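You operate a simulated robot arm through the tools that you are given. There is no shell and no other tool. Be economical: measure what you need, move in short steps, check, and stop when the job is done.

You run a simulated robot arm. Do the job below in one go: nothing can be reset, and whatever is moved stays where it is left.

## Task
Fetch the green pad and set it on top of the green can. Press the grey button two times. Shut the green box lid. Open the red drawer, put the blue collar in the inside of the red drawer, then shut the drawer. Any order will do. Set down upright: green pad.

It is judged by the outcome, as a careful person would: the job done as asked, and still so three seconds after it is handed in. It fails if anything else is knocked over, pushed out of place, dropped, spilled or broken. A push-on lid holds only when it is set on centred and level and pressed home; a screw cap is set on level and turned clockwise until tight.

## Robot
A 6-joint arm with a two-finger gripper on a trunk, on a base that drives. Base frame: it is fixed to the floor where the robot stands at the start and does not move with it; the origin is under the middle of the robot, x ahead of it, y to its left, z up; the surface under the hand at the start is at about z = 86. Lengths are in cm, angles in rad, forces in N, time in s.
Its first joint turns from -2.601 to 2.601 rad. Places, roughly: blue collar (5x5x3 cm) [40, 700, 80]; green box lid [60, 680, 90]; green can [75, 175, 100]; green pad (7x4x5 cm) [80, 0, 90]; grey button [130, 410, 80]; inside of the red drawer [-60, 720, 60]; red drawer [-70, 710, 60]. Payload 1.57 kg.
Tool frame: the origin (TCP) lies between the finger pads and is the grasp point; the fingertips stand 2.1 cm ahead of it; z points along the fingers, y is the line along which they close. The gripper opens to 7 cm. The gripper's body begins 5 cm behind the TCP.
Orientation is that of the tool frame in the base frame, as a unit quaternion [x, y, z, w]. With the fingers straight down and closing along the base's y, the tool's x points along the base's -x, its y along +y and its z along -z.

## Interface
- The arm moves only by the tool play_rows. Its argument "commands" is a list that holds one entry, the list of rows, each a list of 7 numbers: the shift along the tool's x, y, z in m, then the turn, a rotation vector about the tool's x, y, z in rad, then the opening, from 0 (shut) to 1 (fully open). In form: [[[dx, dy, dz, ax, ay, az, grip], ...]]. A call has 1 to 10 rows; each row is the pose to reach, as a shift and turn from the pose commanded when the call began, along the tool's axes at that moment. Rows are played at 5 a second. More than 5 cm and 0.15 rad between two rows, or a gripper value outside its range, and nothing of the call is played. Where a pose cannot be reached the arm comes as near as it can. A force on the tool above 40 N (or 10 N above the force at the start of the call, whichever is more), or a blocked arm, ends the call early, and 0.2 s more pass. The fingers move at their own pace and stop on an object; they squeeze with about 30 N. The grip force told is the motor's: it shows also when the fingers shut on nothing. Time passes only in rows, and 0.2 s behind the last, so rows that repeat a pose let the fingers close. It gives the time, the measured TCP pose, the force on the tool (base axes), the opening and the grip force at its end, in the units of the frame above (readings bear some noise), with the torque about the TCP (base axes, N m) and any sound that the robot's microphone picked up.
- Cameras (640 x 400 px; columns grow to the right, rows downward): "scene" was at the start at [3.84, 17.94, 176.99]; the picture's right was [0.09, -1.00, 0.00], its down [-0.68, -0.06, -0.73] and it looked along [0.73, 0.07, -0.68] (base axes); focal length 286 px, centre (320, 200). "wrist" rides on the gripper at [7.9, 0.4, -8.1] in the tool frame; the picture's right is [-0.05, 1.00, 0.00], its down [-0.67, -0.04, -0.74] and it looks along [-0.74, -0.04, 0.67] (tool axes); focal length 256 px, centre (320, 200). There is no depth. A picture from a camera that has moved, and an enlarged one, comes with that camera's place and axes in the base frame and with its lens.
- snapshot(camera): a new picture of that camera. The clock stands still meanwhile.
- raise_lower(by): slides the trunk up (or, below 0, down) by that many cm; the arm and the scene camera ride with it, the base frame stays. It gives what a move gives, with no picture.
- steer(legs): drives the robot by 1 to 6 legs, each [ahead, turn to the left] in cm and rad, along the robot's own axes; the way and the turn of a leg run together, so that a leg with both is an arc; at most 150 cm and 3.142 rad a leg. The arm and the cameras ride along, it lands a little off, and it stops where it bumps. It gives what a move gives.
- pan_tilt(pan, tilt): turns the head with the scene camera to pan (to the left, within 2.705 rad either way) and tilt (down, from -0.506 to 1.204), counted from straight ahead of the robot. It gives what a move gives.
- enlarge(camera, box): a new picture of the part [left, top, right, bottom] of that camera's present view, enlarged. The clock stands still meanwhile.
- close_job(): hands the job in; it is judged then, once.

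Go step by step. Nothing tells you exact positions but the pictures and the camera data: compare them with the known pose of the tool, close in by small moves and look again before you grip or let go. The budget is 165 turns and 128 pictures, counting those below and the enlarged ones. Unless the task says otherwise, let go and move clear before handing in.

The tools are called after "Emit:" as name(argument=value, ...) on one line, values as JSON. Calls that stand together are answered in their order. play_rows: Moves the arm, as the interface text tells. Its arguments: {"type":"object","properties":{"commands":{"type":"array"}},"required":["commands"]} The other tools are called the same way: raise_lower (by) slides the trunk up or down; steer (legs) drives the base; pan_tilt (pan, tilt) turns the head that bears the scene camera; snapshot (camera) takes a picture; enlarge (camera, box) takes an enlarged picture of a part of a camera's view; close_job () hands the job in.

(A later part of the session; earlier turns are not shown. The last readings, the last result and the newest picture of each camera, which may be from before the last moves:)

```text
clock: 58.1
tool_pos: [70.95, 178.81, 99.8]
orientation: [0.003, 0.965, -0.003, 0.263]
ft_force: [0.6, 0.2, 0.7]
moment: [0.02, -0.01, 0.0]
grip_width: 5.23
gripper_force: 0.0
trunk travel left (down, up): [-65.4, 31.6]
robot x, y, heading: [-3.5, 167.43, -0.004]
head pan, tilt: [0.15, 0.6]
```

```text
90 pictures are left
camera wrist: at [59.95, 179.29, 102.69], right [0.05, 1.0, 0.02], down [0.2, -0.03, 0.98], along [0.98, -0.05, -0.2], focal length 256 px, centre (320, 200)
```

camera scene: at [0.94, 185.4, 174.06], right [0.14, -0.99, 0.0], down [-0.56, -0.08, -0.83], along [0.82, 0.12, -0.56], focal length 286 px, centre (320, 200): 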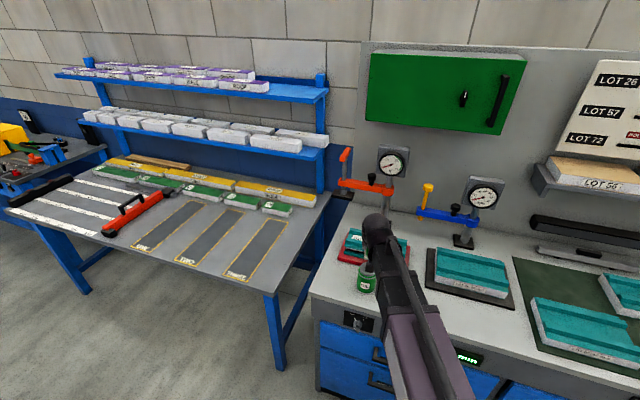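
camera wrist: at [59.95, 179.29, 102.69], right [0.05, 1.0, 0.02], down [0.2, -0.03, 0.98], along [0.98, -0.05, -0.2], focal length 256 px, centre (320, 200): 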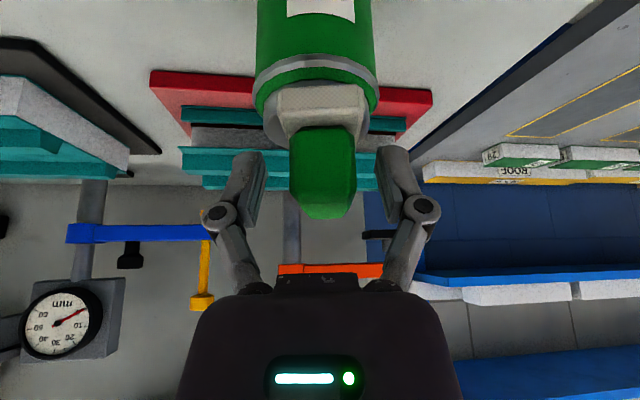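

The pad rests on the lid. Raise straight up and check.

Emit:
raise_lower(by=6)

Emit:
raise_lower(by=12)

Emit:
snapshot(camera="wrist")

```text
clock: 59.1
tool_pos: [70.98, 178.8, 105.8]
orientation: [0.003, 0.965, -0.003, 0.263]
ft_force: [0.2, 0.3, -0.1]
moment: [-0.02, 0.0, 0.03]
grip_width: 5.23
gripper_force: 0.2
trunk travel left (down, up): [-71.4, 25.6]
robot x, y, heading: [-3.66, 167.43, -0.005]
head pan, tilt: [0.15, 0.6]
```

```text
clock: 60.6
tool_pos: [71.03, 178.7, 117.8]
orientation: [0.003, 0.965, -0.003, 0.263]
ft_force: [0.4, 0.0, -0.1]
moment: [0.0, 0.01, -0.02]
grip_width: 5.24
gripper_force: 0.0
trunk travel left (down, up): [-83.4, 13.6]
robot x, y, heading: [-3.89, 167.25, -0.008]
head pan, tilt: [0.15, 0.6]
```

```text
89 pictures are left
camera wrist: at [59.97, 179.3, 120.68], right [0.05, 1.0, 0.02], down [0.2, -0.03, 0.98], along [0.98, -0.05, -0.2], focal length 256 px, centre (320, 200)
```

wrist: 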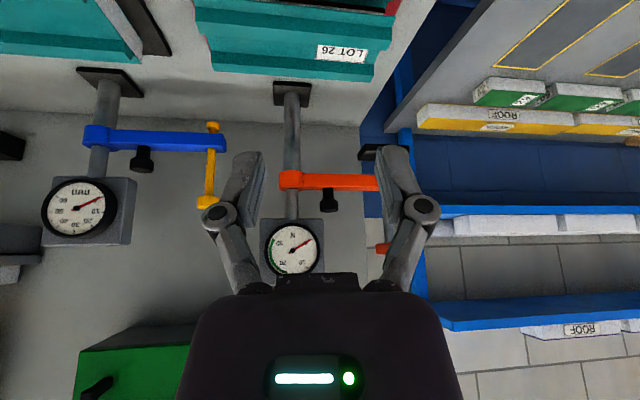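

Back away, then look at the can and ahead to the button.

Emit:
steer(legs=[[-30, 0]])

Emit:
play_rows(commands=[[[0.02, 0, 0, 0, 0.13, 0, 0.75], [0.04, 0, 0, 0, 0.26, 0, 0.75], [0.06, 0, 0, 0, 0.39, 0, 0.75], [0.06, 0, 0, 0, 0.53, 0, 0.75], [0.06, 0, 0, 0, 0.53, 0, 0.75]]])

Emit:
pan_tilt(pan=0.2, tilt=0.55)

Emit:
snapshot(camera="scene")

Emit:
pan_tilt(pan=1.1, tilt=0.4)

Emit:
snapshot(camera="scene")

```text
clock: 63.0
tool_pos: [40.31, 178.59, 117.92]
orientation: [0.006, 0.965, -0.004, 0.263]
ft_force: [-0.9, 0.0, 0.4]
moment: [0.0, -0.04, 0.02]
grip_width: 5.23
gripper_force: 0.1
trunk travel left (down, up): [-83.4, 13.6]
robot x, y, heading: [-34.35, 167.42, -0.017]
head pan, tilt: [0.15, 0.6]
```

```text
clock: 64.2
tool_pos: [35.18, 178.48, 115.3]
orientation: [0.008, 1.0, -0.002, 0.001]
ft_force: [0.3, 0.0, 0.1]
moment: [0.03, 0.01, 0.0]
grip_width: 5.26
gripper_force: 0.0
out of reach, approached as far as the arm can: row 3, 4, 5
trunk travel left (down, up): [-83.4, 13.6]
robot x, y, heading: [-34.24, 167.07, -0.019]
head pan, tilt: [0.15, 0.6]
```

```text
clock: 64.8
tool_pos: [35.36, 178.47, 115.1]
orientation: [0.009, 1.0, -0.002, 0.001]
ft_force: [0.1, -0.6, 0.2]
moment: [-0.01, 0.01, 0.0]
grip_width: 5.23
gripper_force: 0.0
trunk travel left (down, up): [-83.4, 13.6]
robot x, y, heading: [-34.51, 167.47, -0.018]
head pan, tilt: [0.201, 0.55]
```

```text
88 pictures are left
camera scene: at [-29.46, 186.03, 184.0], right [0.18, -0.98, 0.0], down [-0.51, -0.09, -0.85], along [0.84, 0.15, -0.52], focal length 286 px, centre (320, 200)
```

scene: 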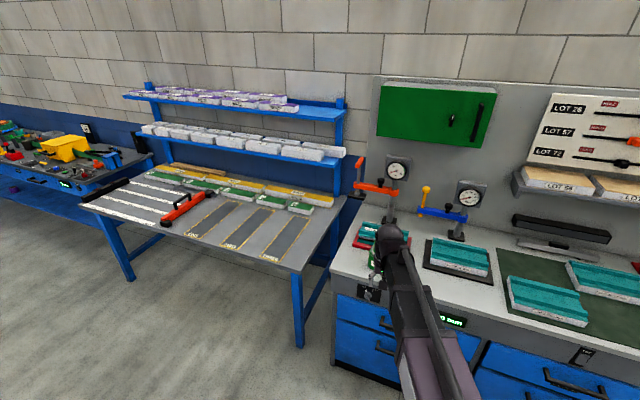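

```text
clock: 66.0
tool_pos: [35.26, 178.54, 115.17]
orientation: [0.007, 1.0, -0.002, 0.001]
ft_force: [-1.1, -1.1, 0.1]
moment: [0.01, 0.01, -0.02]
grip_width: 5.25
gripper_force: 0.0
trunk travel left (down, up): [-83.4, 13.6]
robot x, y, heading: [-34.16, 167.41, -0.017]
head pan, tilt: [1.1, 0.4]
```

```text
87 pictures are left
camera scene: at [-33.94, 192.58, 185.37], right [0.88, -0.47, 0.0], down [-0.18, -0.34, -0.92], along [0.43, 0.81, -0.39], focal length 286 px, centre (320, 200)
```

scene: 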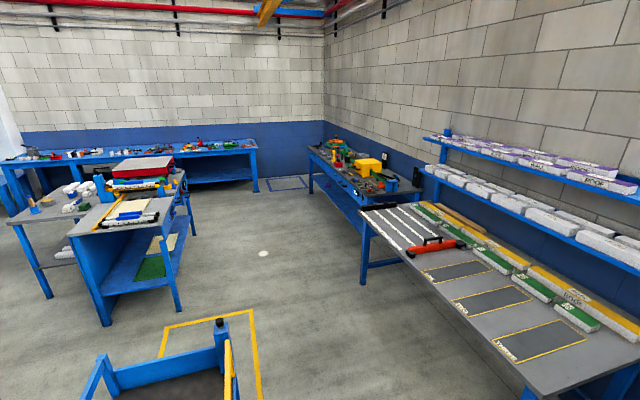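

The button should be near the far bench (pixel ~360,190). Zoom there.

Emit:
enlarge(camera="scene", box=[300, 130, 440, 230])

Emit:
enlarge(camera="scene", box=[0, 130, 280, 310])

```text
4.00 times, centred on (370, 180) of scene
camera zoom: at [-33.94, 192.58, 185.37], right [0.88, -0.47, 0.0], down [-0.18, -0.34, -0.92], along [0.43, 0.81, -0.39], focal length 1145 px, centre (120, 280)
```

zoom: 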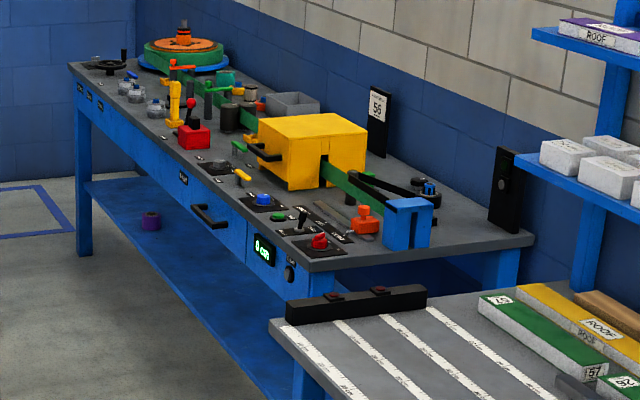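

```text
2.22 times, centred on (140, 220) of scene
camera zoom: at [-33.94, 192.58, 185.37], right [0.88, -0.47, 0.0], down [-0.18, -0.34, -0.92], along [0.43, 0.81, -0.39], focal length 636 px, centre (720, 156)
```

zoom: 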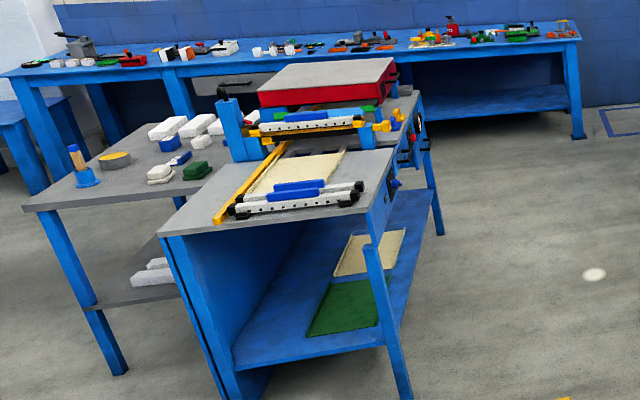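

The button lies on or at the front of the third bench near [130, 405]. I'll drive around the cart through the aisle to about [50, 405].

Emit:
steer(legs=[[0, 0.97], [72, 0], [0, 0.38]])

Emit:
pan_tilt(pan=0.0, tilt=0.5)

Emit:
snapshot(camera="scene")

Emit:
pan_tilt(pan=-2.0, tilt=0.5)

Emit:
snapshot(camera="scene")

```text
clock: 76.0
tool_pos: [11.71, 296.18, 115.15]
orientation: [-0.621, 0.784, -0.002, 0.001]
ft_force: [0.4, 0.3, -0.1]
moment: [-0.01, 0.02, -0.01]
grip_width: 5.26
gripper_force: 0.0
trunk travel left (down, up): [-83.4, 13.6]
robot x, y, heading: [6.85, 226.06, 1.333]
head pan, tilt: [1.1, 0.4]
```

```text
clock: 77.4
tool_pos: [11.65, 296.12, 115.22]
orientation: [-0.622, 0.783, -0.001, 0.002]
ft_force: [-0.6, -0.1, -0.3]
moment: [-0.02, -0.01, 0.01]
grip_width: 5.25
gripper_force: 0.1
trunk travel left (down, up): [-83.4, 13.6]
robot x, y, heading: [7.34, 226.35, 1.332]
head pan, tilt: [0.0, 0.499]
```

```text
84 pictures are left
camera scene: at [-8.2, 234.44, 184.46], right [0.97, -0.24, 0.0], down [-0.11, -0.46, -0.88], along [0.21, 0.85, -0.48], focal length 286 px, centre (320, 200)
```

scene: 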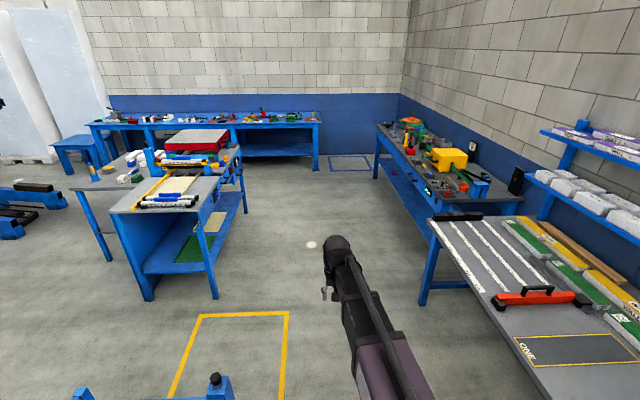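

```text
clock: 79.3
tool_pos: [11.75, 296.17, 115.14]
orientation: [-0.621, 0.784, -0.001, 0.001]
ft_force: [0.3, -0.2, 1.0]
moment: [0.01, 0.02, 0.01]
grip_width: 5.24
gripper_force: 0.0
trunk travel left (down, up): [-83.4, 13.6]
robot x, y, heading: [7.04, 226.2, 1.331]
head pan, tilt: [-2.0, 0.499]
```

```text
83 pictures are left
camera scene: at [-3.23, 219.96, 184.46], right [-0.62, -0.78, 0.0], down [-0.38, 0.3, -0.88], along [0.69, -0.54, -0.48], focal length 286 px, centre (320, 200)
```

scene: 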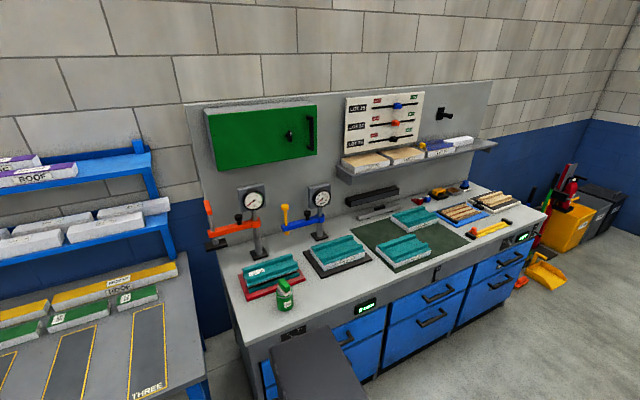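

Emit:
enlarge(camera="scene", box=[240, 260, 330, 320])

Emit:
steer(legs=[[100, 0], [80, 0]])

Emit:
pan_tilt(pan=-1.1, tilt=0.6)

Emit:
snapshot(camera="scene")

```text
6.67 times, centred on (285, 290) of scene
camera zoom: at [-3.23, 219.96, 184.46], right [-0.62, -0.78, 0.0], down [-0.38, 0.3, -0.88], along [0.69, -0.54, -0.48], focal length 1908 px, centre (553, -400)
```

zoom: 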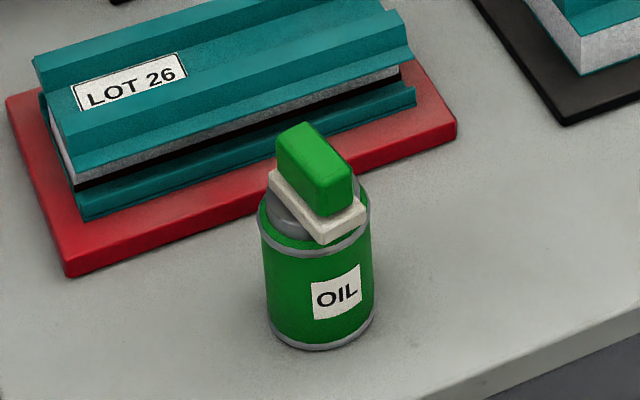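

```text
clock: 90.4
tool_pos: [48.82, 471.36, 115.17]
orientation: [-0.633, 0.774, -0.001, 0.002]
ft_force: [-0.1, -1.5, -0.2]
moment: [0.02, 0.03, -0.01]
grip_width: 5.25
gripper_force: 0.1
trunk travel left (down, up): [-83.4, 13.6]
robot x, y, heading: [46.2, 400.95, 1.363]
head pan, tilt: [-2.0, 0.499]
```

```text
clock: 91.6
tool_pos: [48.7, 471.31, 115.2]
orientation: [-0.634, 0.774, -0.001, 0.001]
ft_force: [-0.2, 0.8, -0.3]
moment: [0.03, -0.02, 0.0]
grip_width: 5.23
gripper_force: 0.0
trunk travel left (down, up): [-83.4, 13.6]
robot x, y, heading: [46.09, 401.08, 1.357]
head pan, tilt: [-1.1, 0.6]
```

```text
81 pictures are left
camera scene: at [37.45, 402.49, 183.55], right [0.26, -0.97, 0.0], down [-0.55, -0.15, -0.83], along [0.8, 0.21, -0.56], focal length 286 px, centre (320, 200)
```

scene: 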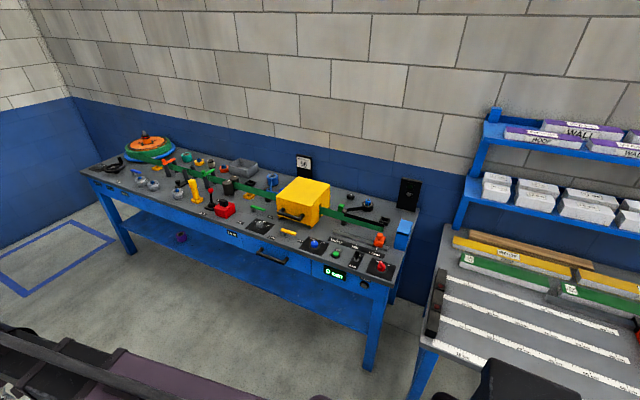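

The pad sits well on the can. Now find the grey button on this bench.

Emit:
enlarge(camera="scene", box=[220, 200, 420, 320])

Emit:
enlarge(camera="scene", box=[310, 230, 410, 310])

```text
3.20 times, centred on (320, 260) of scene
camera zoom: at [37.45, 402.49, 183.55], right [0.26, -0.97, 0.0], down [-0.55, -0.15, -0.83], along [0.8, 0.21, -0.56], focal length 916 px, centre (320, 8)
```

zoom: 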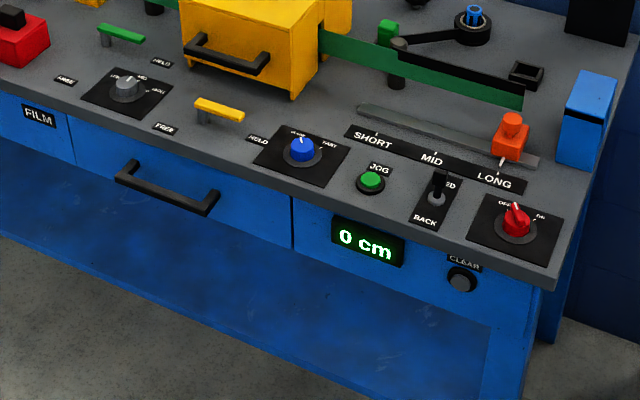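

```text
5.00 times, centred on (360, 270) of scene
camera zoom: at [37.45, 402.49, 183.55], right [0.26, -0.97, 0.0], down [-0.55, -0.15, -0.83], along [0.8, 0.21, -0.56], focal length 1431 px, centre (120, -150)
```

zoom: 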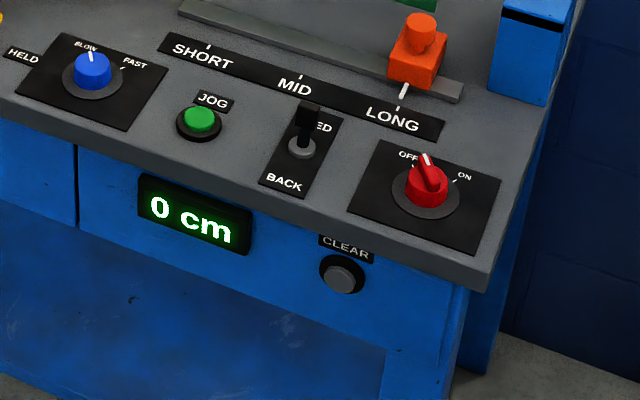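

The grey CLEAR button is on the bench's front panel, around [125, 405, 79], facing normal about (-0.98, 0.2). I'll turn to face it and pitch the closed gripper to horizontal.

Emit:
steer(legs=[[0, -1.565]])

Emit:
play_rows(commands=[[[0.0, 0, 0, 0, -0.14, 0, 0], [0.0, 0, 0, 0, -0.28, 0, 0], [0.0, 0, 0, 0, -0.42, 0, 0], [0.0, 0, 0, 0, -0.56, 0, 0], [0.0, 0, 0, 0, -0.7, 0, 0], [0.0, 0, 0, 0, -0.84, 0, 0], [0.0, 0, 0, 0, -0.98, 0, 0], [0.0, 0, 0, 0, -1.12, 0, 0], [0.0, 0, 0, 0, -1.26, 0, 0], [0.0, 0, 0, 0, -1.4, 0, 0]]])

```text
clock: 97.7
tool_pos: [116.66, 399.45, 115.3]
orientation: [0.095, 0.995, -0.003, 0.002]
ft_force: [0.0, 0.7, 1.0]
moment: [0.0, -0.03, -0.03]
grip_width: 5.23
gripper_force: 0.1
trunk travel left (down, up): [-83.4, 13.6]
robot x, y, heading: [46.19, 398.74, -0.197]
head pan, tilt: [-1.1, 0.6]
```

```text
clock: 99.8
tool_pos: [117.29, 399.29, 130.7]
orientation: [0.071, 0.761, -0.063, 0.642]
ft_force: [0.0, -0.3, -0.3]
moment: [0.0, 0.04, 0.0]
grip_width: 0.0
gripper_force: 28.7
out of reach, approached as far as the arm can: row 2, 3, 4, 5, 6, 7, 8, 9, 10
trunk travel left (down, up): [-83.4, 13.6]
robot x, y, heading: [45.9, 398.82, -0.2]
head pan, tilt: [-1.1, 0.6]
```

Pitched nearly horizontal. Back up 15 cm, finish the pitch, and lower the trunk to button height.

Emit:
steer(legs=[[-15, 0]])

Emit:
play_rows(commands=[[[0.0, 0, 0, 0, -0.14, 0, 0], [0.0, 0, 0, 0, -0.17, 0, 0], [0.0, 0, 0, 0, -0.17, 0, 0]]])

Emit:
raise_lower(by=-45)

Emit:
snapshot(camera="wrist")

Emit:
pan_tilt(pan=0.0, tilt=0.6)

Emit:
snapshot(camera="scene")

```text
clock: 101.4
tool_pos: [102.23, 401.81, 130.77]
orientation: [0.074, 0.761, -0.065, 0.641]
ft_force: [-0.1, 0.4, -1.0]
moment: [0.0, 0.03, 0.0]
grip_width: 0.0
gripper_force: 28.6
trunk travel left (down, up): [-83.4, 13.6]
robot x, y, heading: [30.85, 401.64, -0.195]
head pan, tilt: [-1.1, 0.6]
```

```text
clock: 102.2
tool_pos: [102.73, 402.0, 133.83]
orientation: [0.067, 0.704, -0.07, 0.704]
ft_force: [-0.6, -0.2, 1.2]
moment: [0.03, 0.04, -0.01]
grip_width: 0.0
gripper_force: 29.0
out of reach, approached as far as the arm can: row 1, 2, 3
trunk travel left (down, up): [-83.4, 13.6]
robot x, y, heading: [30.95, 401.44, -0.198]
head pan, tilt: [-1.1, 0.6]
```

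```text
refused: -45 is not a number from -40 to 40
```

```text
78 pictures are left
camera wrist: at [94.7, 403.99, 125.84], right [0.19, 0.98, 0.05], down [-0.74, 0.11, 0.67], along [0.65, -0.16, 0.74], focal length 256 px, centre (320, 200)
```

wrist: 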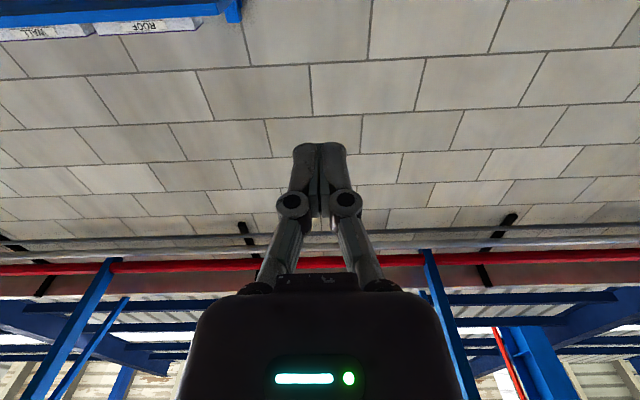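

```text
clock: 103.5
tool_pos: [102.71, 402.13, 133.88]
orientation: [0.068, 0.704, -0.07, 0.703]
ft_force: [0.1, 0.7, -0.5]
moment: [0.01, 0.01, -0.03]
grip_width: 0.01
gripper_force: 28.3
trunk travel left (down, up): [-83.4, 13.6]
robot x, y, heading: [30.91, 401.71, -0.196]
head pan, tilt: [0.0, 0.6]
```

```text
77 pictures are left
camera scene: at [38.61, 417.26, 183.55], right [-0.2, -0.98, 0.0], down [-0.55, 0.11, -0.83], along [0.81, -0.16, -0.56], focal length 286 px, centre (320, 200)
```

scene: 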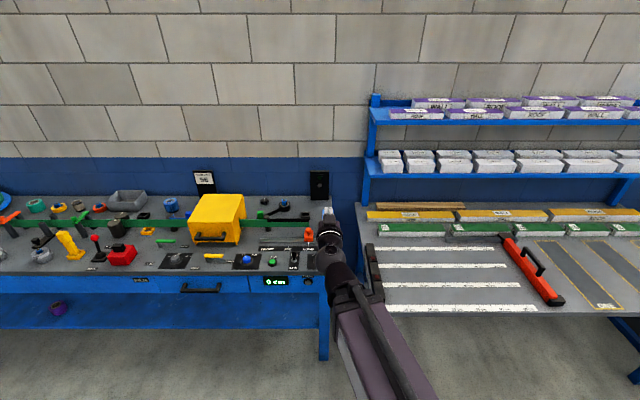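

Emit:
enlarge(camera="scene", box=[230, 220, 330, 300])

Emit:
raise_lower(by=-38)

Emit:
enlarge(camera="scene", box=[230, 120, 330, 200])

Emit:
snapshot(camera="scene")

```text
5.00 times, centred on (280, 260) of scene
camera zoom: at [38.61, 417.26, 183.55], right [-0.2, -0.98, 0.0], down [-0.55, 0.11, -0.83], along [0.81, -0.16, -0.56], focal length 1431 px, centre (520, -100)
```

zoom: 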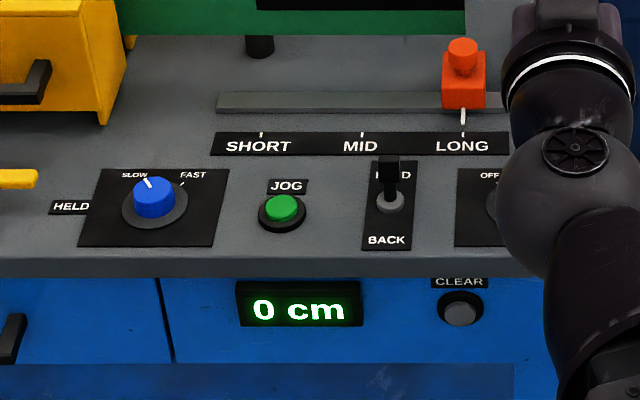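

```text
clock: 107.2
tool_pos: [102.78, 402.0, 95.85]
orientation: [0.068, 0.704, -0.069, 0.704]
ft_force: [-0.7, -0.1, 0.3]
moment: [0.0, 0.01, -0.02]
grip_width: 0.0
gripper_force: 28.9
trunk travel left (down, up): [-45.4, 51.6]
robot x, y, heading: [30.91, 401.39, -0.197]
head pan, tilt: [0.0, 0.6]
```

```text
5.00 times, centred on (280, 160) of scene
camera zoom: at [38.61, 417.27, 145.55], right [-0.2, -0.98, 0.0], down [-0.55, 0.11, -0.83], along [0.81, -0.16, -0.56], focal length 1431 px, centre (520, 400)
```

zoom: 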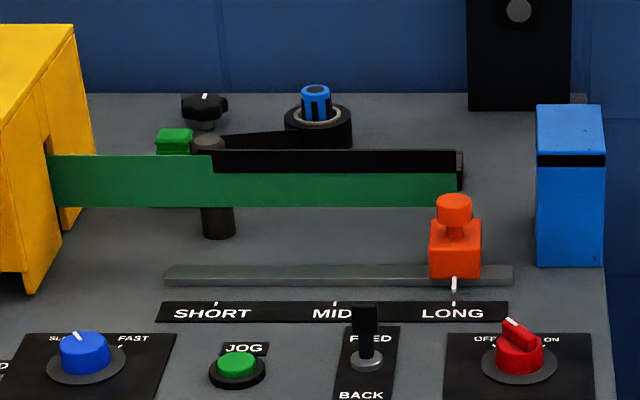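

```text
74 pictures are left
camera scene: at [38.61, 417.27, 145.55], right [-0.2, -0.98, 0.0], down [-0.55, 0.11, -0.83], along [0.81, -0.16, -0.56], focal length 286 px, centre (320, 200)
```

scene: 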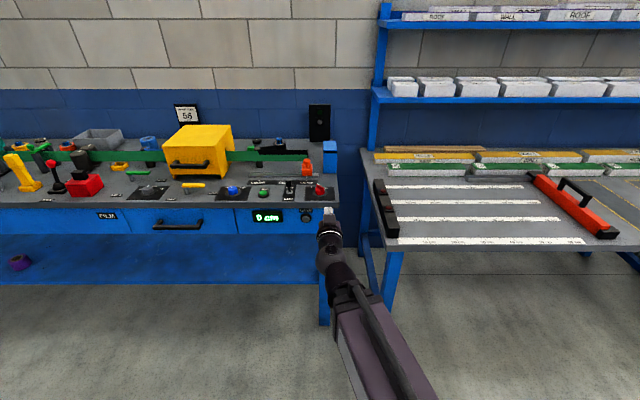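

Emit:
enlarge(camera="scene", box=[260, 180, 360, 260])

Emit:
snapshot(camera="wrist")

```text
5.00 times, centred on (310, 220) of scene
camera zoom: at [38.61, 417.27, 145.55], right [-0.2, -0.98, 0.0], down [-0.55, 0.11, -0.83], along [0.81, -0.16, -0.56], focal length 1431 px, centre (370, 100)
```

zoom: 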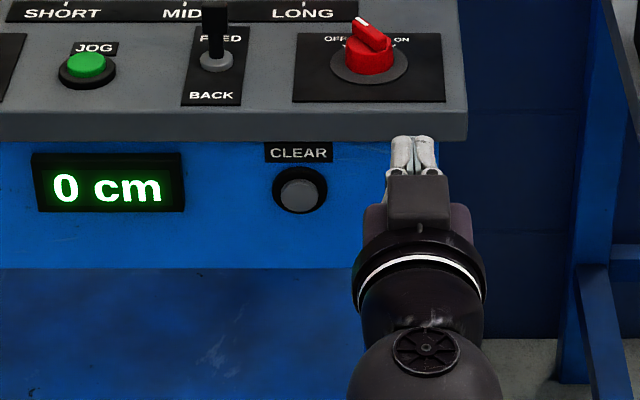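

```text
72 pictures are left
camera wrist: at [94.72, 403.98, 87.82], right [0.19, 0.98, 0.05], down [-0.74, 0.11, 0.67], along [0.65, -0.17, 0.74], focal length 256 px, centre (320, 200)
```

wrist: 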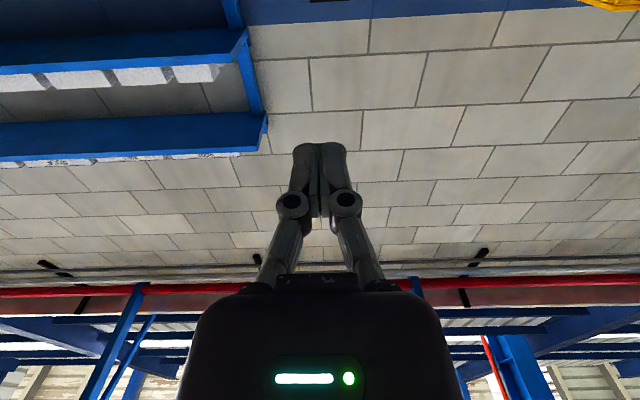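

The button is around [126.5, 406, 76]. I'll lower more, shift left 8 cm, and compare the fingertips with it.

Emit:
raise_lower(by=-19)

Emit:
play_rows(commands=[[[0.0, 0.04, 0.03, 0, 0, 0, 0], [0.0, 0.08, 0.06, 0, 0, 0, 0], [0.0, 0.083, 0.09, 0, 0, 0, 0], [0.0, 0.083, 0.09, 0, 0, 0, 0]]])

Emit:
snapshot(camera="scene")

Emit:
snapshot(camera="wrist")

```text
clock: 109.3
tool_pos: [102.57, 402.02, 76.84]
orientation: [0.067, 0.704, -0.069, 0.704]
ft_force: [0.3, 0.5, 0.2]
moment: [-0.01, 0.02, 0.01]
grip_width: 0.0
gripper_force: 28.3
trunk travel left (down, up): [-26.4, 70.6]
robot x, y, heading: [31.34, 401.61, -0.193]
head pan, tilt: [0.0, 0.6]
```

```text
clock: 110.3
tool_pos: [113.19, 408.74, 76.82]
orientation: [0.067, 0.704, -0.071, 0.704]
ft_force: [0.2, 0.8, -0.6]
moment: [-0.02, -0.04, 0.01]
grip_width: 0.0
gripper_force: 28.4
trunk travel left (down, up): [-26.4, 70.6]
robot x, y, heading: [30.74, 401.16, -0.195]
head pan, tilt: [0.0, 0.6]
```

```text
71 pictures are left
camera scene: at [38.63, 417.27, 126.55], right [-0.2, -0.98, 0.0], down [-0.55, 0.11, -0.83], along [0.81, -0.16, -0.56], focal length 286 px, centre (320, 200)
```

scene: 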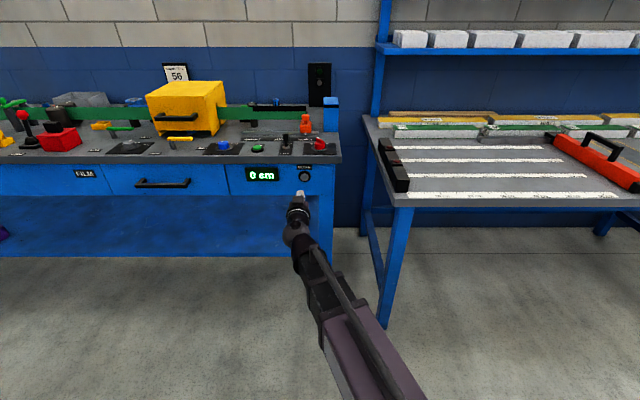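

```text
70 pictures are left
camera wrist: at [105.36, 410.74, 68.82], right [0.19, 0.98, 0.05], down [-0.74, 0.11, 0.67], along [0.65, -0.17, 0.74], focal length 256 px, centre (320, 200)
```

wrist: 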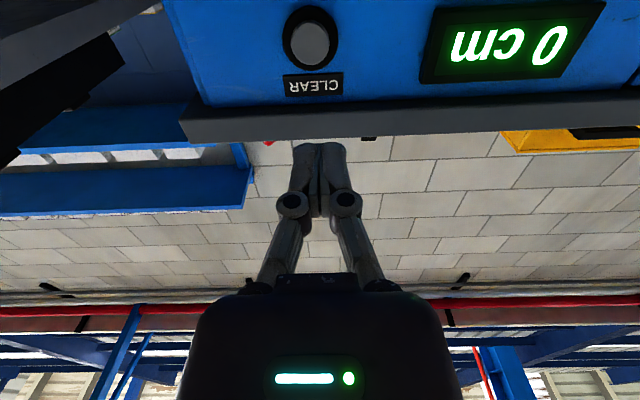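

The wrist camera sees the button clearly: z≈75, 0.5 cm to the right of the tool line. Align and approach.

Emit:
play_rows(commands=[[[0.016, -0.005, 0.02, 0, 0, 0, 0], [0.016, -0.005, 0.045, 0, 0, 0, 0], [0.016, -0.005, 0.065, 0, 0, 0, 0], [0.016, -0.005, 0.065, 0, 0, 0, 0]]])

Emit:
snapshot(camera="wrist")

Emit:
enlarge(camera="scene", box=[260, 140, 360, 220])

```text
clock: 111.3
tool_pos: [119.31, 406.77, 76.8]
orientation: [0.066, 0.705, -0.069, 0.703]
ft_force: [-1.1, 0.0, -0.1]
moment: [-0.01, -0.05, 0.02]
grip_width: 0.0
gripper_force: 28.3
out of reach, approached as far as the arm can: row 1, 2, 3, 4
trunk travel left (down, up): [-26.4, 70.6]
robot x, y, heading: [30.99, 401.33, -0.195]
head pan, tilt: [0.0, 0.6]
```

```text
69 pictures are left
camera wrist: at [111.33, 408.8, 68.8], right [0.19, 0.98, 0.05], down [-0.74, 0.11, 0.67], along [0.65, -0.17, 0.74], focal length 256 px, centre (320, 200)
```

wrist: 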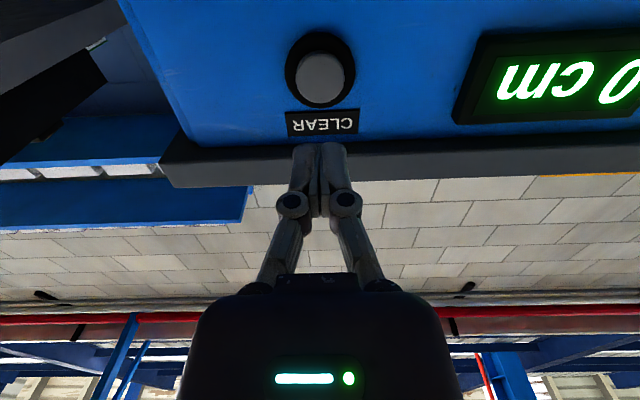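

```text
5.00 times, centred on (310, 180) of scene
camera zoom: at [38.63, 417.27, 126.55], right [-0.2, -0.98, 0.0], down [-0.55, 0.11, -0.83], along [0.81, -0.16, -0.56], focal length 1431 px, centre (370, 300)
```

zoom: 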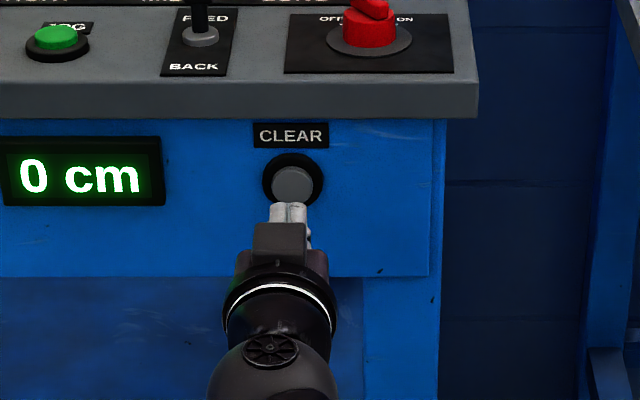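

Triangulated: button at [128.3, 405, 75.8]; lower 0.9 cm and approach to near contact.

Emit:
raise_lower(by=-0.9)

Emit:
play_rows(commands=[[[0, 0, 0.02, 0, 0, 0, 0], [0, 0, 0.04, 0, 0, 0, 0], [0, 0, 0.055, 0, 0, 0, 0], [0, 0, 0.055, 0, 0, 0, 0]]])

Emit:
snapshot(camera="wrist")

Emit:
enlarge(camera="scene", box=[260, 140, 360, 220])

```text
clock: 111.9
tool_pos: [119.33, 406.74, 75.87]
orientation: [0.067, 0.705, -0.071, 0.703]
ft_force: [-0.4, 0.4, -0.3]
moment: [0.01, 0.01, 0.01]
grip_width: 0.0
gripper_force: 28.0
trunk travel left (down, up): [-25.5, 71.5]
robot x, y, heading: [31.18, 401.31, -0.196]
head pan, tilt: [0.0, 0.6]
```

```text
clock: 112.9
tool_pos: [124.73, 405.84, 76.01]
orientation: [0.067, 0.705, -0.07, 0.703]
ft_force: [-1.6, 1.0, -0.2]
moment: [0.02, 0.02, 0.02]
grip_width: 0.62
gripper_force: 28.8
trunk travel left (down, up): [-25.5, 71.5]
robot x, y, heading: [30.99, 401.51, -0.2]
head pan, tilt: [0.0, 0.6]
```

```text
67 pictures are left
camera wrist: at [116.73, 407.75, 67.91], right [0.19, 0.98, 0.05], down [-0.74, 0.11, 0.67], along [0.65, -0.17, 0.74], focal length 256 px, centre (320, 200)
```

wrist: 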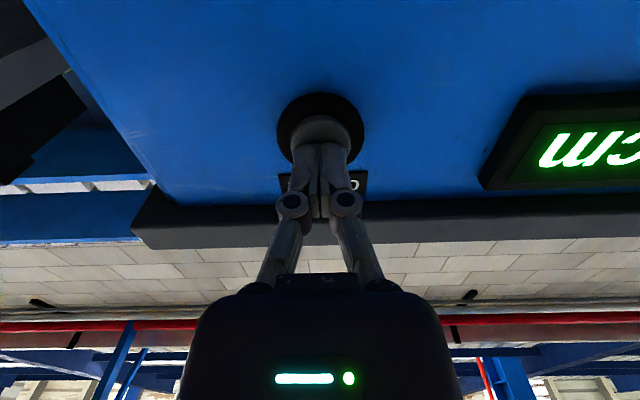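

```text
5.00 times, centred on (310, 180) of scene
camera zoom: at [38.61, 417.27, 125.65], right [-0.2, -0.98, 0.0], down [-0.55, 0.11, -0.83], along [0.81, -0.16, -0.56], focal length 1431 px, centre (370, 300)
```

zoom: 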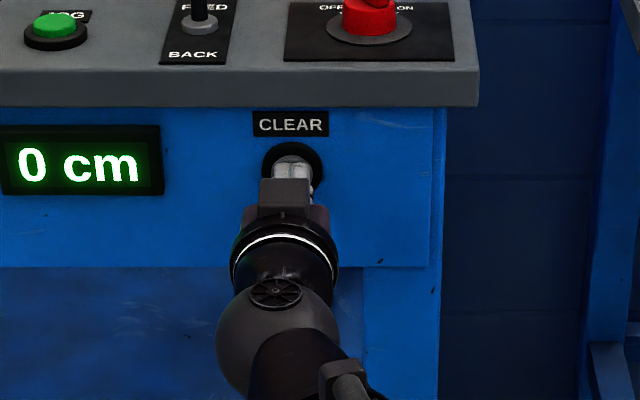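

The fingertips are at the button face. Press slowly.

Emit:
play_rows(commands=[[[0, 0, 0.003, 0, 0, 0, 0], [0, 0, 0.006, 0, 0, 0, 0], [0, 0, 0.009, 0, 0, 0, 0]]])

```text
clock: 113.7
tool_pos: [125.32, 405.62, 75.96]
orientation: [0.068, 0.704, -0.069, 0.703]
ft_force: [-36.7, 7.2, -15.8]
moment: [0.11, 0.45, 0.04]
grip_width: 0.58
gripper_force: 28.4
trunk travel left (down, up): [-25.5, 71.5]
robot x, y, heading: [31.03, 401.53, -0.198]
head pan, tilt: [0.0, 0.6]
heard: click
```

One click heard. Retract 2 cm to release fully, then look.

Emit:
play_rows(commands=[[[0, 0, -0.01, 0, 0, 0, 0], [0, 0, -0.025, 0, 0, 0, 0], [0, 0, -0.025, 0, 0, 0, 0]]])

Emit:
enlarge(camera="scene", box=[260, 140, 360, 220])

```text
clock: 114.5
tool_pos: [123.18, 405.95, 75.88]
orientation: [0.068, 0.704, -0.07, 0.703]
ft_force: [0.6, 0.2, -0.2]
moment: [0.02, -0.01, 0.03]
grip_width: 0.0
gripper_force: 28.8
trunk travel left (down, up): [-25.5, 71.5]
robot x, y, heading: [31.1, 401.74, -0.201]
head pan, tilt: [0.0, 0.6]
```

```text
5.00 times, centred on (310, 180) of scene
camera zoom: at [38.63, 417.27, 125.65], right [-0.2, -0.98, 0.0], down [-0.55, 0.11, -0.83], along [0.81, -0.16, -0.56], focal length 1431 px, centre (370, 300)
```

zoom: 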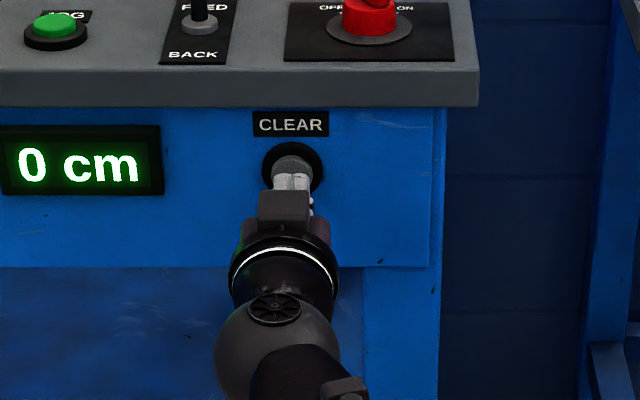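

Second press.

Emit:
play_rows(commands=[[[0, 0, 0.012, 0, 0, 0, 0], [0, 0, 0.018, 0, 0, 0, 0], [0, 0, 0.021, 0, 0, 0, 0], [0, 0, 0.023, 0, 0, 0, 0], [0, 0, 0.025, 0, 0, 0, 0]]])

Emit:
play_rows(commands=[[[0, 0, -0.02, 0, 0, 0, 0], [0, 0, -0.05, 0, 0, 0, 0], [0, 0, -0.08, 0, 0, 0, 0], [0, 0, -0.08, 0, 0, 0, 0]]])

```text
clock: 115.7
tool_pos: [125.42, 405.66, 75.92]
orientation: [0.066, 0.705, -0.069, 0.703]
ft_force: [-33.7, 4.0, -13.5]
moment: [0.1, 0.37, -0.05]
grip_width: 0.57
gripper_force: 28.3
trunk travel left (down, up): [-25.5, 71.5]
robot x, y, heading: [30.99, 401.57, -0.196]
head pan, tilt: [0.0, 0.6]
heard: click
```

```text
clock: 116.7
tool_pos: [117.82, 407.06, 76.0]
orientation: [0.067, 0.705, -0.071, 0.703]
ft_force: [-0.3, -0.8, -0.5]
moment: [0.0, 0.01, -0.02]
grip_width: 0.0
gripper_force: 28.2
trunk travel left (down, up): [-25.5, 71.5]
robot x, y, heading: [30.98, 401.34, -0.197]
head pan, tilt: [0.0, 0.6]
```

Two clicks, two presses done. Back away, raise the trunk and look toward the far stations.

Emit:
steer(legs=[[-25, 0]])

Emit:
raise_lower(by=40)

Emit:
pan_tilt(pan=1.7, tilt=0.4)

Emit:
snapshot(camera="scene")

```text
clock: 118.8
tool_pos: [92.86, 412.41, 75.97]
orientation: [0.064, 0.705, -0.067, 0.703]
ft_force: [-0.5, 0.3, -0.3]
moment: [0.03, 0.02, 0.01]
grip_width: 0.0
gripper_force: 28.4
trunk travel left (down, up): [-25.5, 71.5]
robot x, y, heading: [6.11, 406.46, -0.181]
head pan, tilt: [0.0, 0.6]
```

```text
clock: 122.6
tool_pos: [92.87, 412.42, 115.88]
orientation: [0.064, 0.705, -0.067, 0.703]
ft_force: [-0.1, -0.8, 0.2]
moment: [0.01, -0.01, 0.04]
grip_width: 0.02
gripper_force: 28.1
trunk travel left (down, up): [-65.5, 31.5]
robot x, y, heading: [6.06, 406.35, -0.187]
head pan, tilt: [0.0, 0.6]
```

```text
clock: 124.3
tool_pos: [92.84, 412.45, 115.92]
orientation: [0.065, 0.705, -0.068, 0.703]
ft_force: [-0.4, 0.1, -0.1]
moment: [0.0, -0.03, 0.03]
grip_width: 0.0
gripper_force: 28.7
trunk travel left (down, up): [-65.5, 31.5]
robot x, y, heading: [5.7, 406.67, -0.183]
head pan, tilt: [1.7, 0.4]
```

```text
64 pictures are left
camera scene: at [5.48, 433.23, 167.47], right [1.0, -0.06, 0.0], down [-0.02, -0.39, -0.92], along [0.05, 0.92, -0.39], focal length 286 px, centre (320, 200)
```

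scene: 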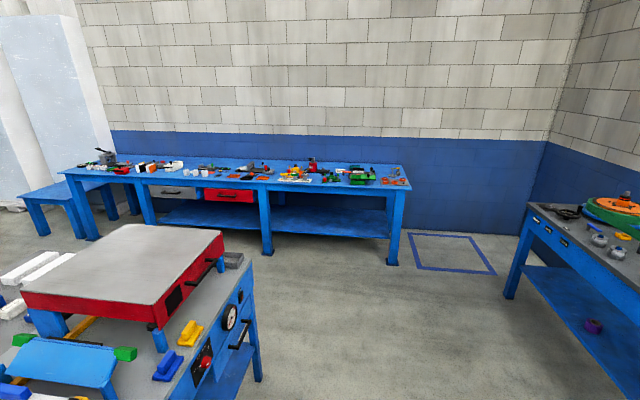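

The far bench holds the red drawer. I'll zoom on its details.

Emit:
enlarge(camera="scene", box=[80, 140, 250, 240])

Emit:
enlarge(camera="scene", box=[250, 140, 420, 240])

```text
3.76 times, centred on (165, 190) of scene
camera zoom: at [5.48, 433.23, 167.47], right [1.0, -0.06, 0.0], down [-0.02, -0.39, -0.92], along [0.05, 0.92, -0.39], focal length 1078 px, centre (904, 238)
```

zoom: 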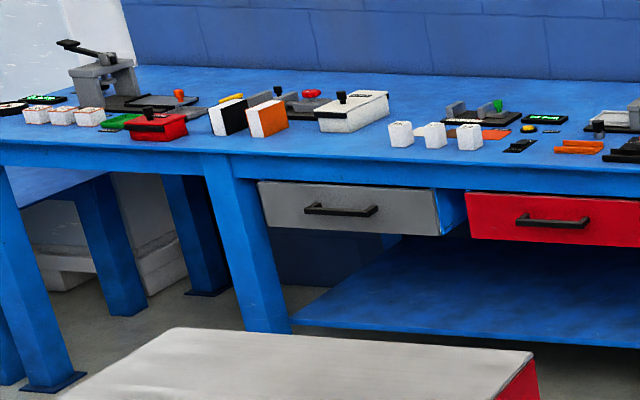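

```text
3.76 times, centred on (335, 190) of scene
camera zoom: at [5.48, 433.23, 167.47], right [1.0, -0.06, 0.0], down [-0.02, -0.39, -0.92], along [0.05, 0.92, -0.39], focal length 1078 px, centre (264, 238)
```

zoom: 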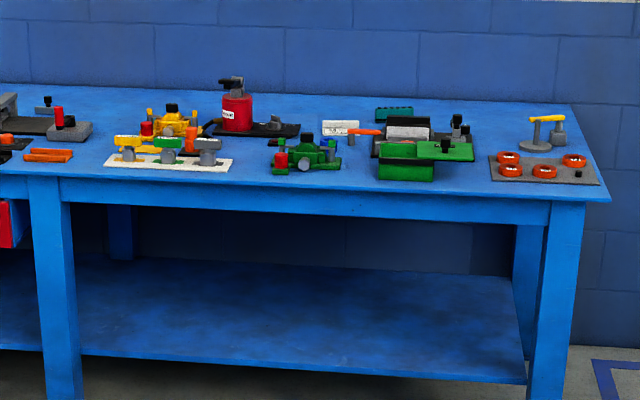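

Both are located roughly. First bring the tool back to pointing down, then drive to about [35, 598] facing the far bench.

Emit:
play_rows(commands=[[[0.0, 0, -0.01, 0, 0.15, 0, 0], [0.0, 0, -0.02, 0, 0.3, 0, 0], [0.0, 0, -0.03, 0, 0.45, 0, 0], [0.0, 0, -0.04, 0, 0.6, 0, 0], [0.0, 0, -0.05, 0, 0.75, 0, 0], [0.0, 0, -0.06, 0, 0.9, 0, 0], [0.0, 0, -0.07, 0, 1.05, 0, 0], [0.0, 0, -0.08, 0, 1.2, 0, 0], [0.0, 0, -0.09, 0, 1.35, 0, 0], [0.0, 0, -0.1, 0, 1.5, 0, 0]]])

Emit:
steer(legs=[[28, 0], [0, 1.75], [130, 0], [60, 0]])

Emit:
pan_tilt(pan=0.0, tilt=0.6)

Emit:
snapshot(camera="scene")

```text
clock: 126.5
tool_pos: [83.15, 414.12, 97.31]
orientation: [0.094, 0.995, -0.005, 0.033]
ft_force: [-0.3, -1.5, 0.7]
moment: [0.01, -0.02, -0.02]
grip_width: 0.0
gripper_force: 28.6
out of reach, approached as far as the arm can: row 1, 2, 3, 4, 5, 6, 7, 8, 9, 10
trunk travel left (down, up): [-65.5, 31.5]
robot x, y, heading: [6.18, 406.44, -0.187]
head pan, tilt: [1.7, 0.4]
```

```text
clock: 146.2
tool_pos: [32.58, 664.75, 97.28]
orientation: [-0.678, 0.734, 0.022, 0.028]
ft_force: [-1.0, 0.1, 0.0]
moment: [-0.05, -0.01, 0.01]
grip_width: 0.0
gripper_force: 28.8
trunk travel left (down, up): [-65.5, 31.5]
robot x, y, heading: [47.89, 588.78, 1.483]
head pan, tilt: [1.7, 0.4]
```

```text
clock: 147.9
tool_pos: [32.55, 664.67, 97.36]
orientation: [-0.678, 0.734, 0.022, 0.027]
ft_force: [-0.3, 0.3, -0.2]
moment: [0.03, 0.02, -0.01]
grip_width: 0.0
gripper_force: 28.9
trunk travel left (down, up): [-65.5, 31.5]
robot x, y, heading: [48.16, 589.23, 1.487]
head pan, tilt: [0.0, 0.6]
```

```text
61 pictures are left
camera scene: at [31.58, 594.83, 165.65], right [1.0, -0.09, 0.0], down [-0.05, -0.56, -0.83], along [0.07, 0.82, -0.56], focal length 286 px, centre (320, 200)
```

scene: 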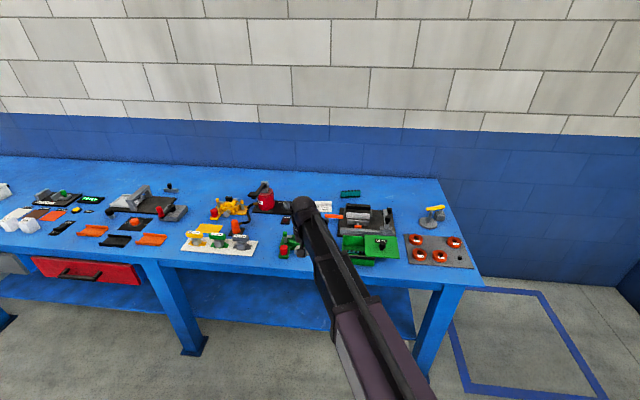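

Emit:
enlarge(camera="scene", box=[270, 170, 480, 290])

Emit:
snapshot(camera="wrist")

```text
3.05 times, centred on (375, 230) of scene
camera zoom: at [31.58, 594.83, 165.65], right [1.0, -0.09, 0.0], down [-0.05, -0.56, -0.83], along [0.07, 0.82, -0.56], focal length 872 px, centre (152, 109)
```

zoom: 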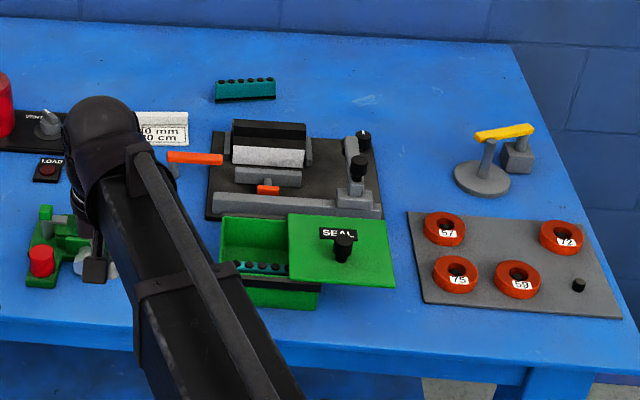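

```text
59 pictures are left
camera wrist: at [31.33, 656.41, 104.84], right [-0.99, 0.13, 0.0], down [0.08, 0.61, 0.79], along [0.11, 0.78, -0.61], focal length 256 px, centre (320, 200)
```

wrist: 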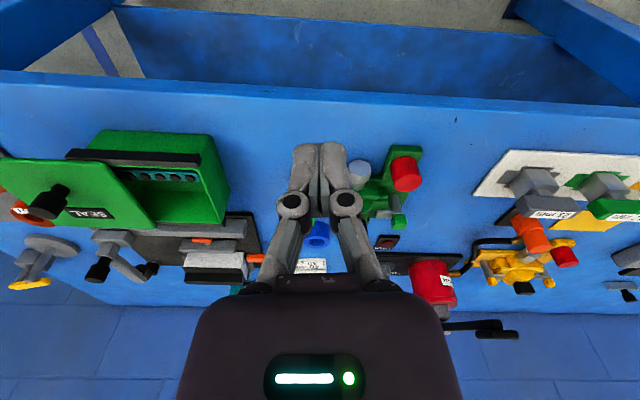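

The green box has a sliding lid, offset right, with a black knob at about [62.6, 673.8, 89.5]; the blue collar ring is near [37, 696]. I'll hover over the knob with the fingers open.

Emit:
play_rows(commands=[[[-0.014, -0.036, 0, 0, 0.03, 0, 0.4], [-0.028, -0.073, 0, 0, 0.066, 0, 0.75], [-0.043, -0.11, 0, 0, 0.066, 0, 0.75], [-0.057, -0.146, 0, 0, 0.066, 0, 0.75], [-0.072, -0.182, 0, 0, 0.066, 0, 0.75], [-0.086, -0.219, 0, 0, 0.066, 0, 0.75], [-0.1, -0.256, 0, 0, 0.066, 0, 0.75], [-0.114, -0.292, 0, 0, 0.066, 0, 0.75], [-0.114, -0.292, 0, 0, 0.066, 0, 0.75]]])

Emit:
snapshot(camera="wrist")

Emit:
snapshot(camera="scene")

```text
clock: 149.9
tool_pos: [62.83, 674.11, 97.26]
orientation: [-0.678, 0.735, -0.001, 0.002]
ft_force: [0.0, 0.5, 0.9]
moment: [-0.03, 0.01, -0.01]
grip_width: 5.22
gripper_force: 0.1
out of reach, approached as far as the arm can: row 5, 6, 7, 8, 9
trunk travel left (down, up): [-65.5, 31.5]
robot x, y, heading: [47.91, 589.11, 1.482]
head pan, tilt: [0.0, 0.6]
```

```text
58 pictures are left
camera wrist: at [61.57, 666.2, 105.34], right [-0.99, 0.13, 0.0], down [0.09, 0.66, 0.75], along [0.1, 0.74, -0.66], focal length 256 px, centre (320, 200)
```

wrist: 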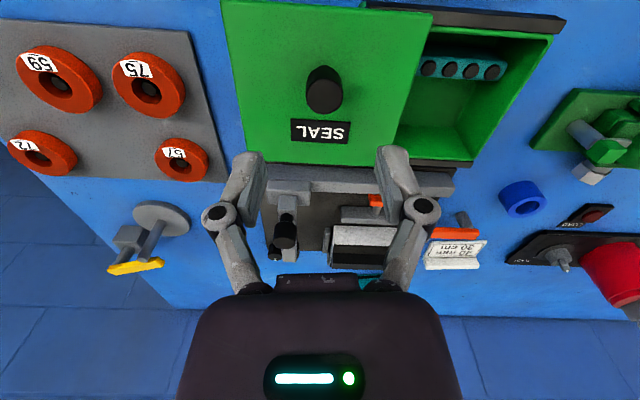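

```text
57 pictures are left
camera scene: at [31.61, 594.82, 165.65], right [1.0, -0.09, 0.0], down [-0.05, -0.56, -0.83], along [0.07, 0.82, -0.56], focal length 286 px, centre (320, 200)
```

scene: 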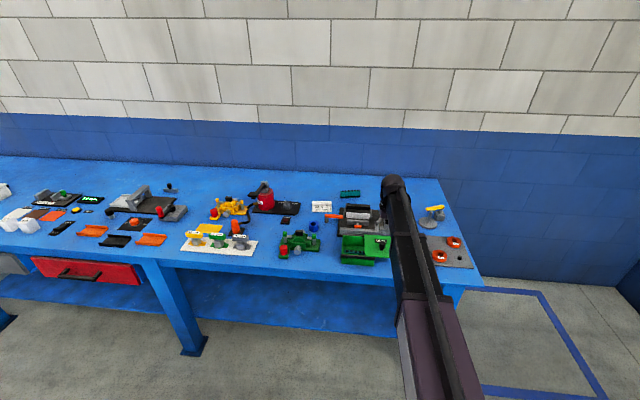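

The knob is centred between the open fingers. Lower 7.2 cm so the tips straddle it just above the lid.

Emit:
raise_lower(by=-7.1)

Emit:
snapshot(camera="wrist")

```text
clock: 151.0
tool_pos: [62.91, 674.06, 90.29]
orientation: [-0.678, 0.735, 0.0, 0.002]
ft_force: [0.3, -0.2, -0.6]
moment: [0.04, 0.0, 0.01]
grip_width: 5.27
gripper_force: 0.1
trunk travel left (down, up): [-58.4, 38.6]
robot x, y, heading: [48.1, 589.47, 1.482]
head pan, tilt: [0.0, 0.6]
```

```text
56 pictures are left
camera wrist: at [61.54, 666.2, 98.24], right [-0.99, 0.13, 0.0], down [0.09, 0.66, 0.75], along [0.1, 0.74, -0.66], focal length 256 px, centre (320, 200)
```

wrist: 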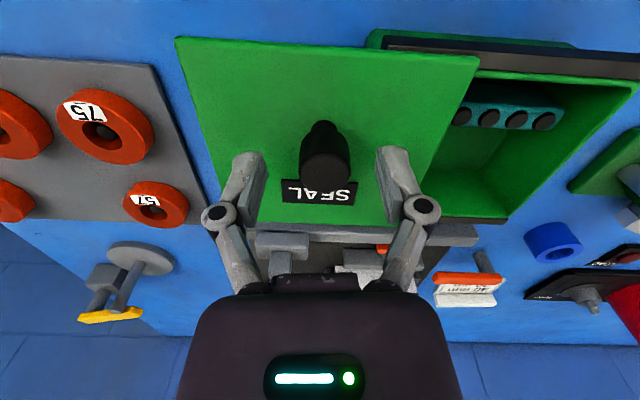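

Lower 0.8 cm more, narrow the fingers, and push the lid toward -x.

Emit:
raise_lower(by=-0.8)

Emit:
play_rows(commands=[[[0, 0, 0, 0, 0, 0, 0.52], [-0.001, 0.01, 0, 0, 0, 0, 0.52], [-0.0024, 0.02, 0, 0, 0, 0, 0.52], [-0.0036, 0.03, 0, 0, 0, 0, 0.52], [-0.0048, 0.04, 0, 0, 0, 0, 0.52], [-0.006, 0.05, 0, 0, 0, 0, 0.52], [-0.0072, 0.06, 0, 0, 0, 0, 0.52]]])

Emit:
snapshot(camera="wrist")

```text
clock: 151.6
tool_pos: [62.72, 674.1, 89.54]
orientation: [-0.678, 0.735, -0.001, 0.003]
ft_force: [-0.3, 0.1, 0.3]
moment: [-0.03, 0.01, 0.02]
grip_width: 5.24
gripper_force: 0.1
trunk travel left (down, up): [-57.6, 39.4]
robot x, y, heading: [48.34, 589.48, 1.485]
head pan, tilt: [0.0, 0.6]
```

```text
clock: 153.2
tool_pos: [56.81, 675.26, 89.4]
orientation: [-0.678, 0.735, 0.0, 0.003]
ft_force: [-0.3, -0.5, 0.3]
moment: [-0.04, 0.0, -0.02]
grip_width: 3.66
gripper_force: 0.2
trunk travel left (down, up): [-57.6, 39.4]
robot x, y, heading: [48.21, 589.08, 1.484]
head pan, tilt: [0.0, 0.6]
```

```text
55 pictures are left
camera wrist: at [55.66, 667.36, 97.44], right [-0.99, 0.13, 0.0], down [0.09, 0.66, 0.75], along [0.1, 0.74, -0.66], focal length 256 px, centre (320, 200)
```

wrist: 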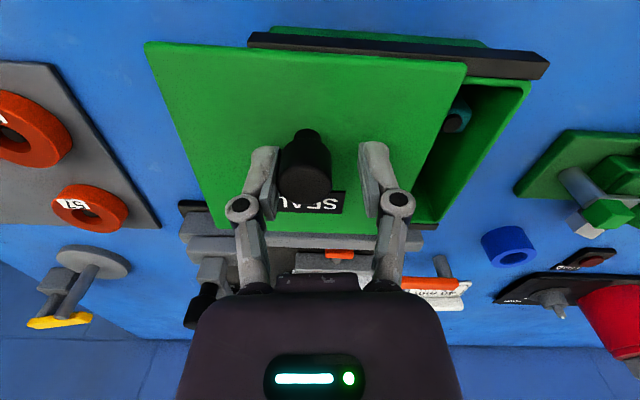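

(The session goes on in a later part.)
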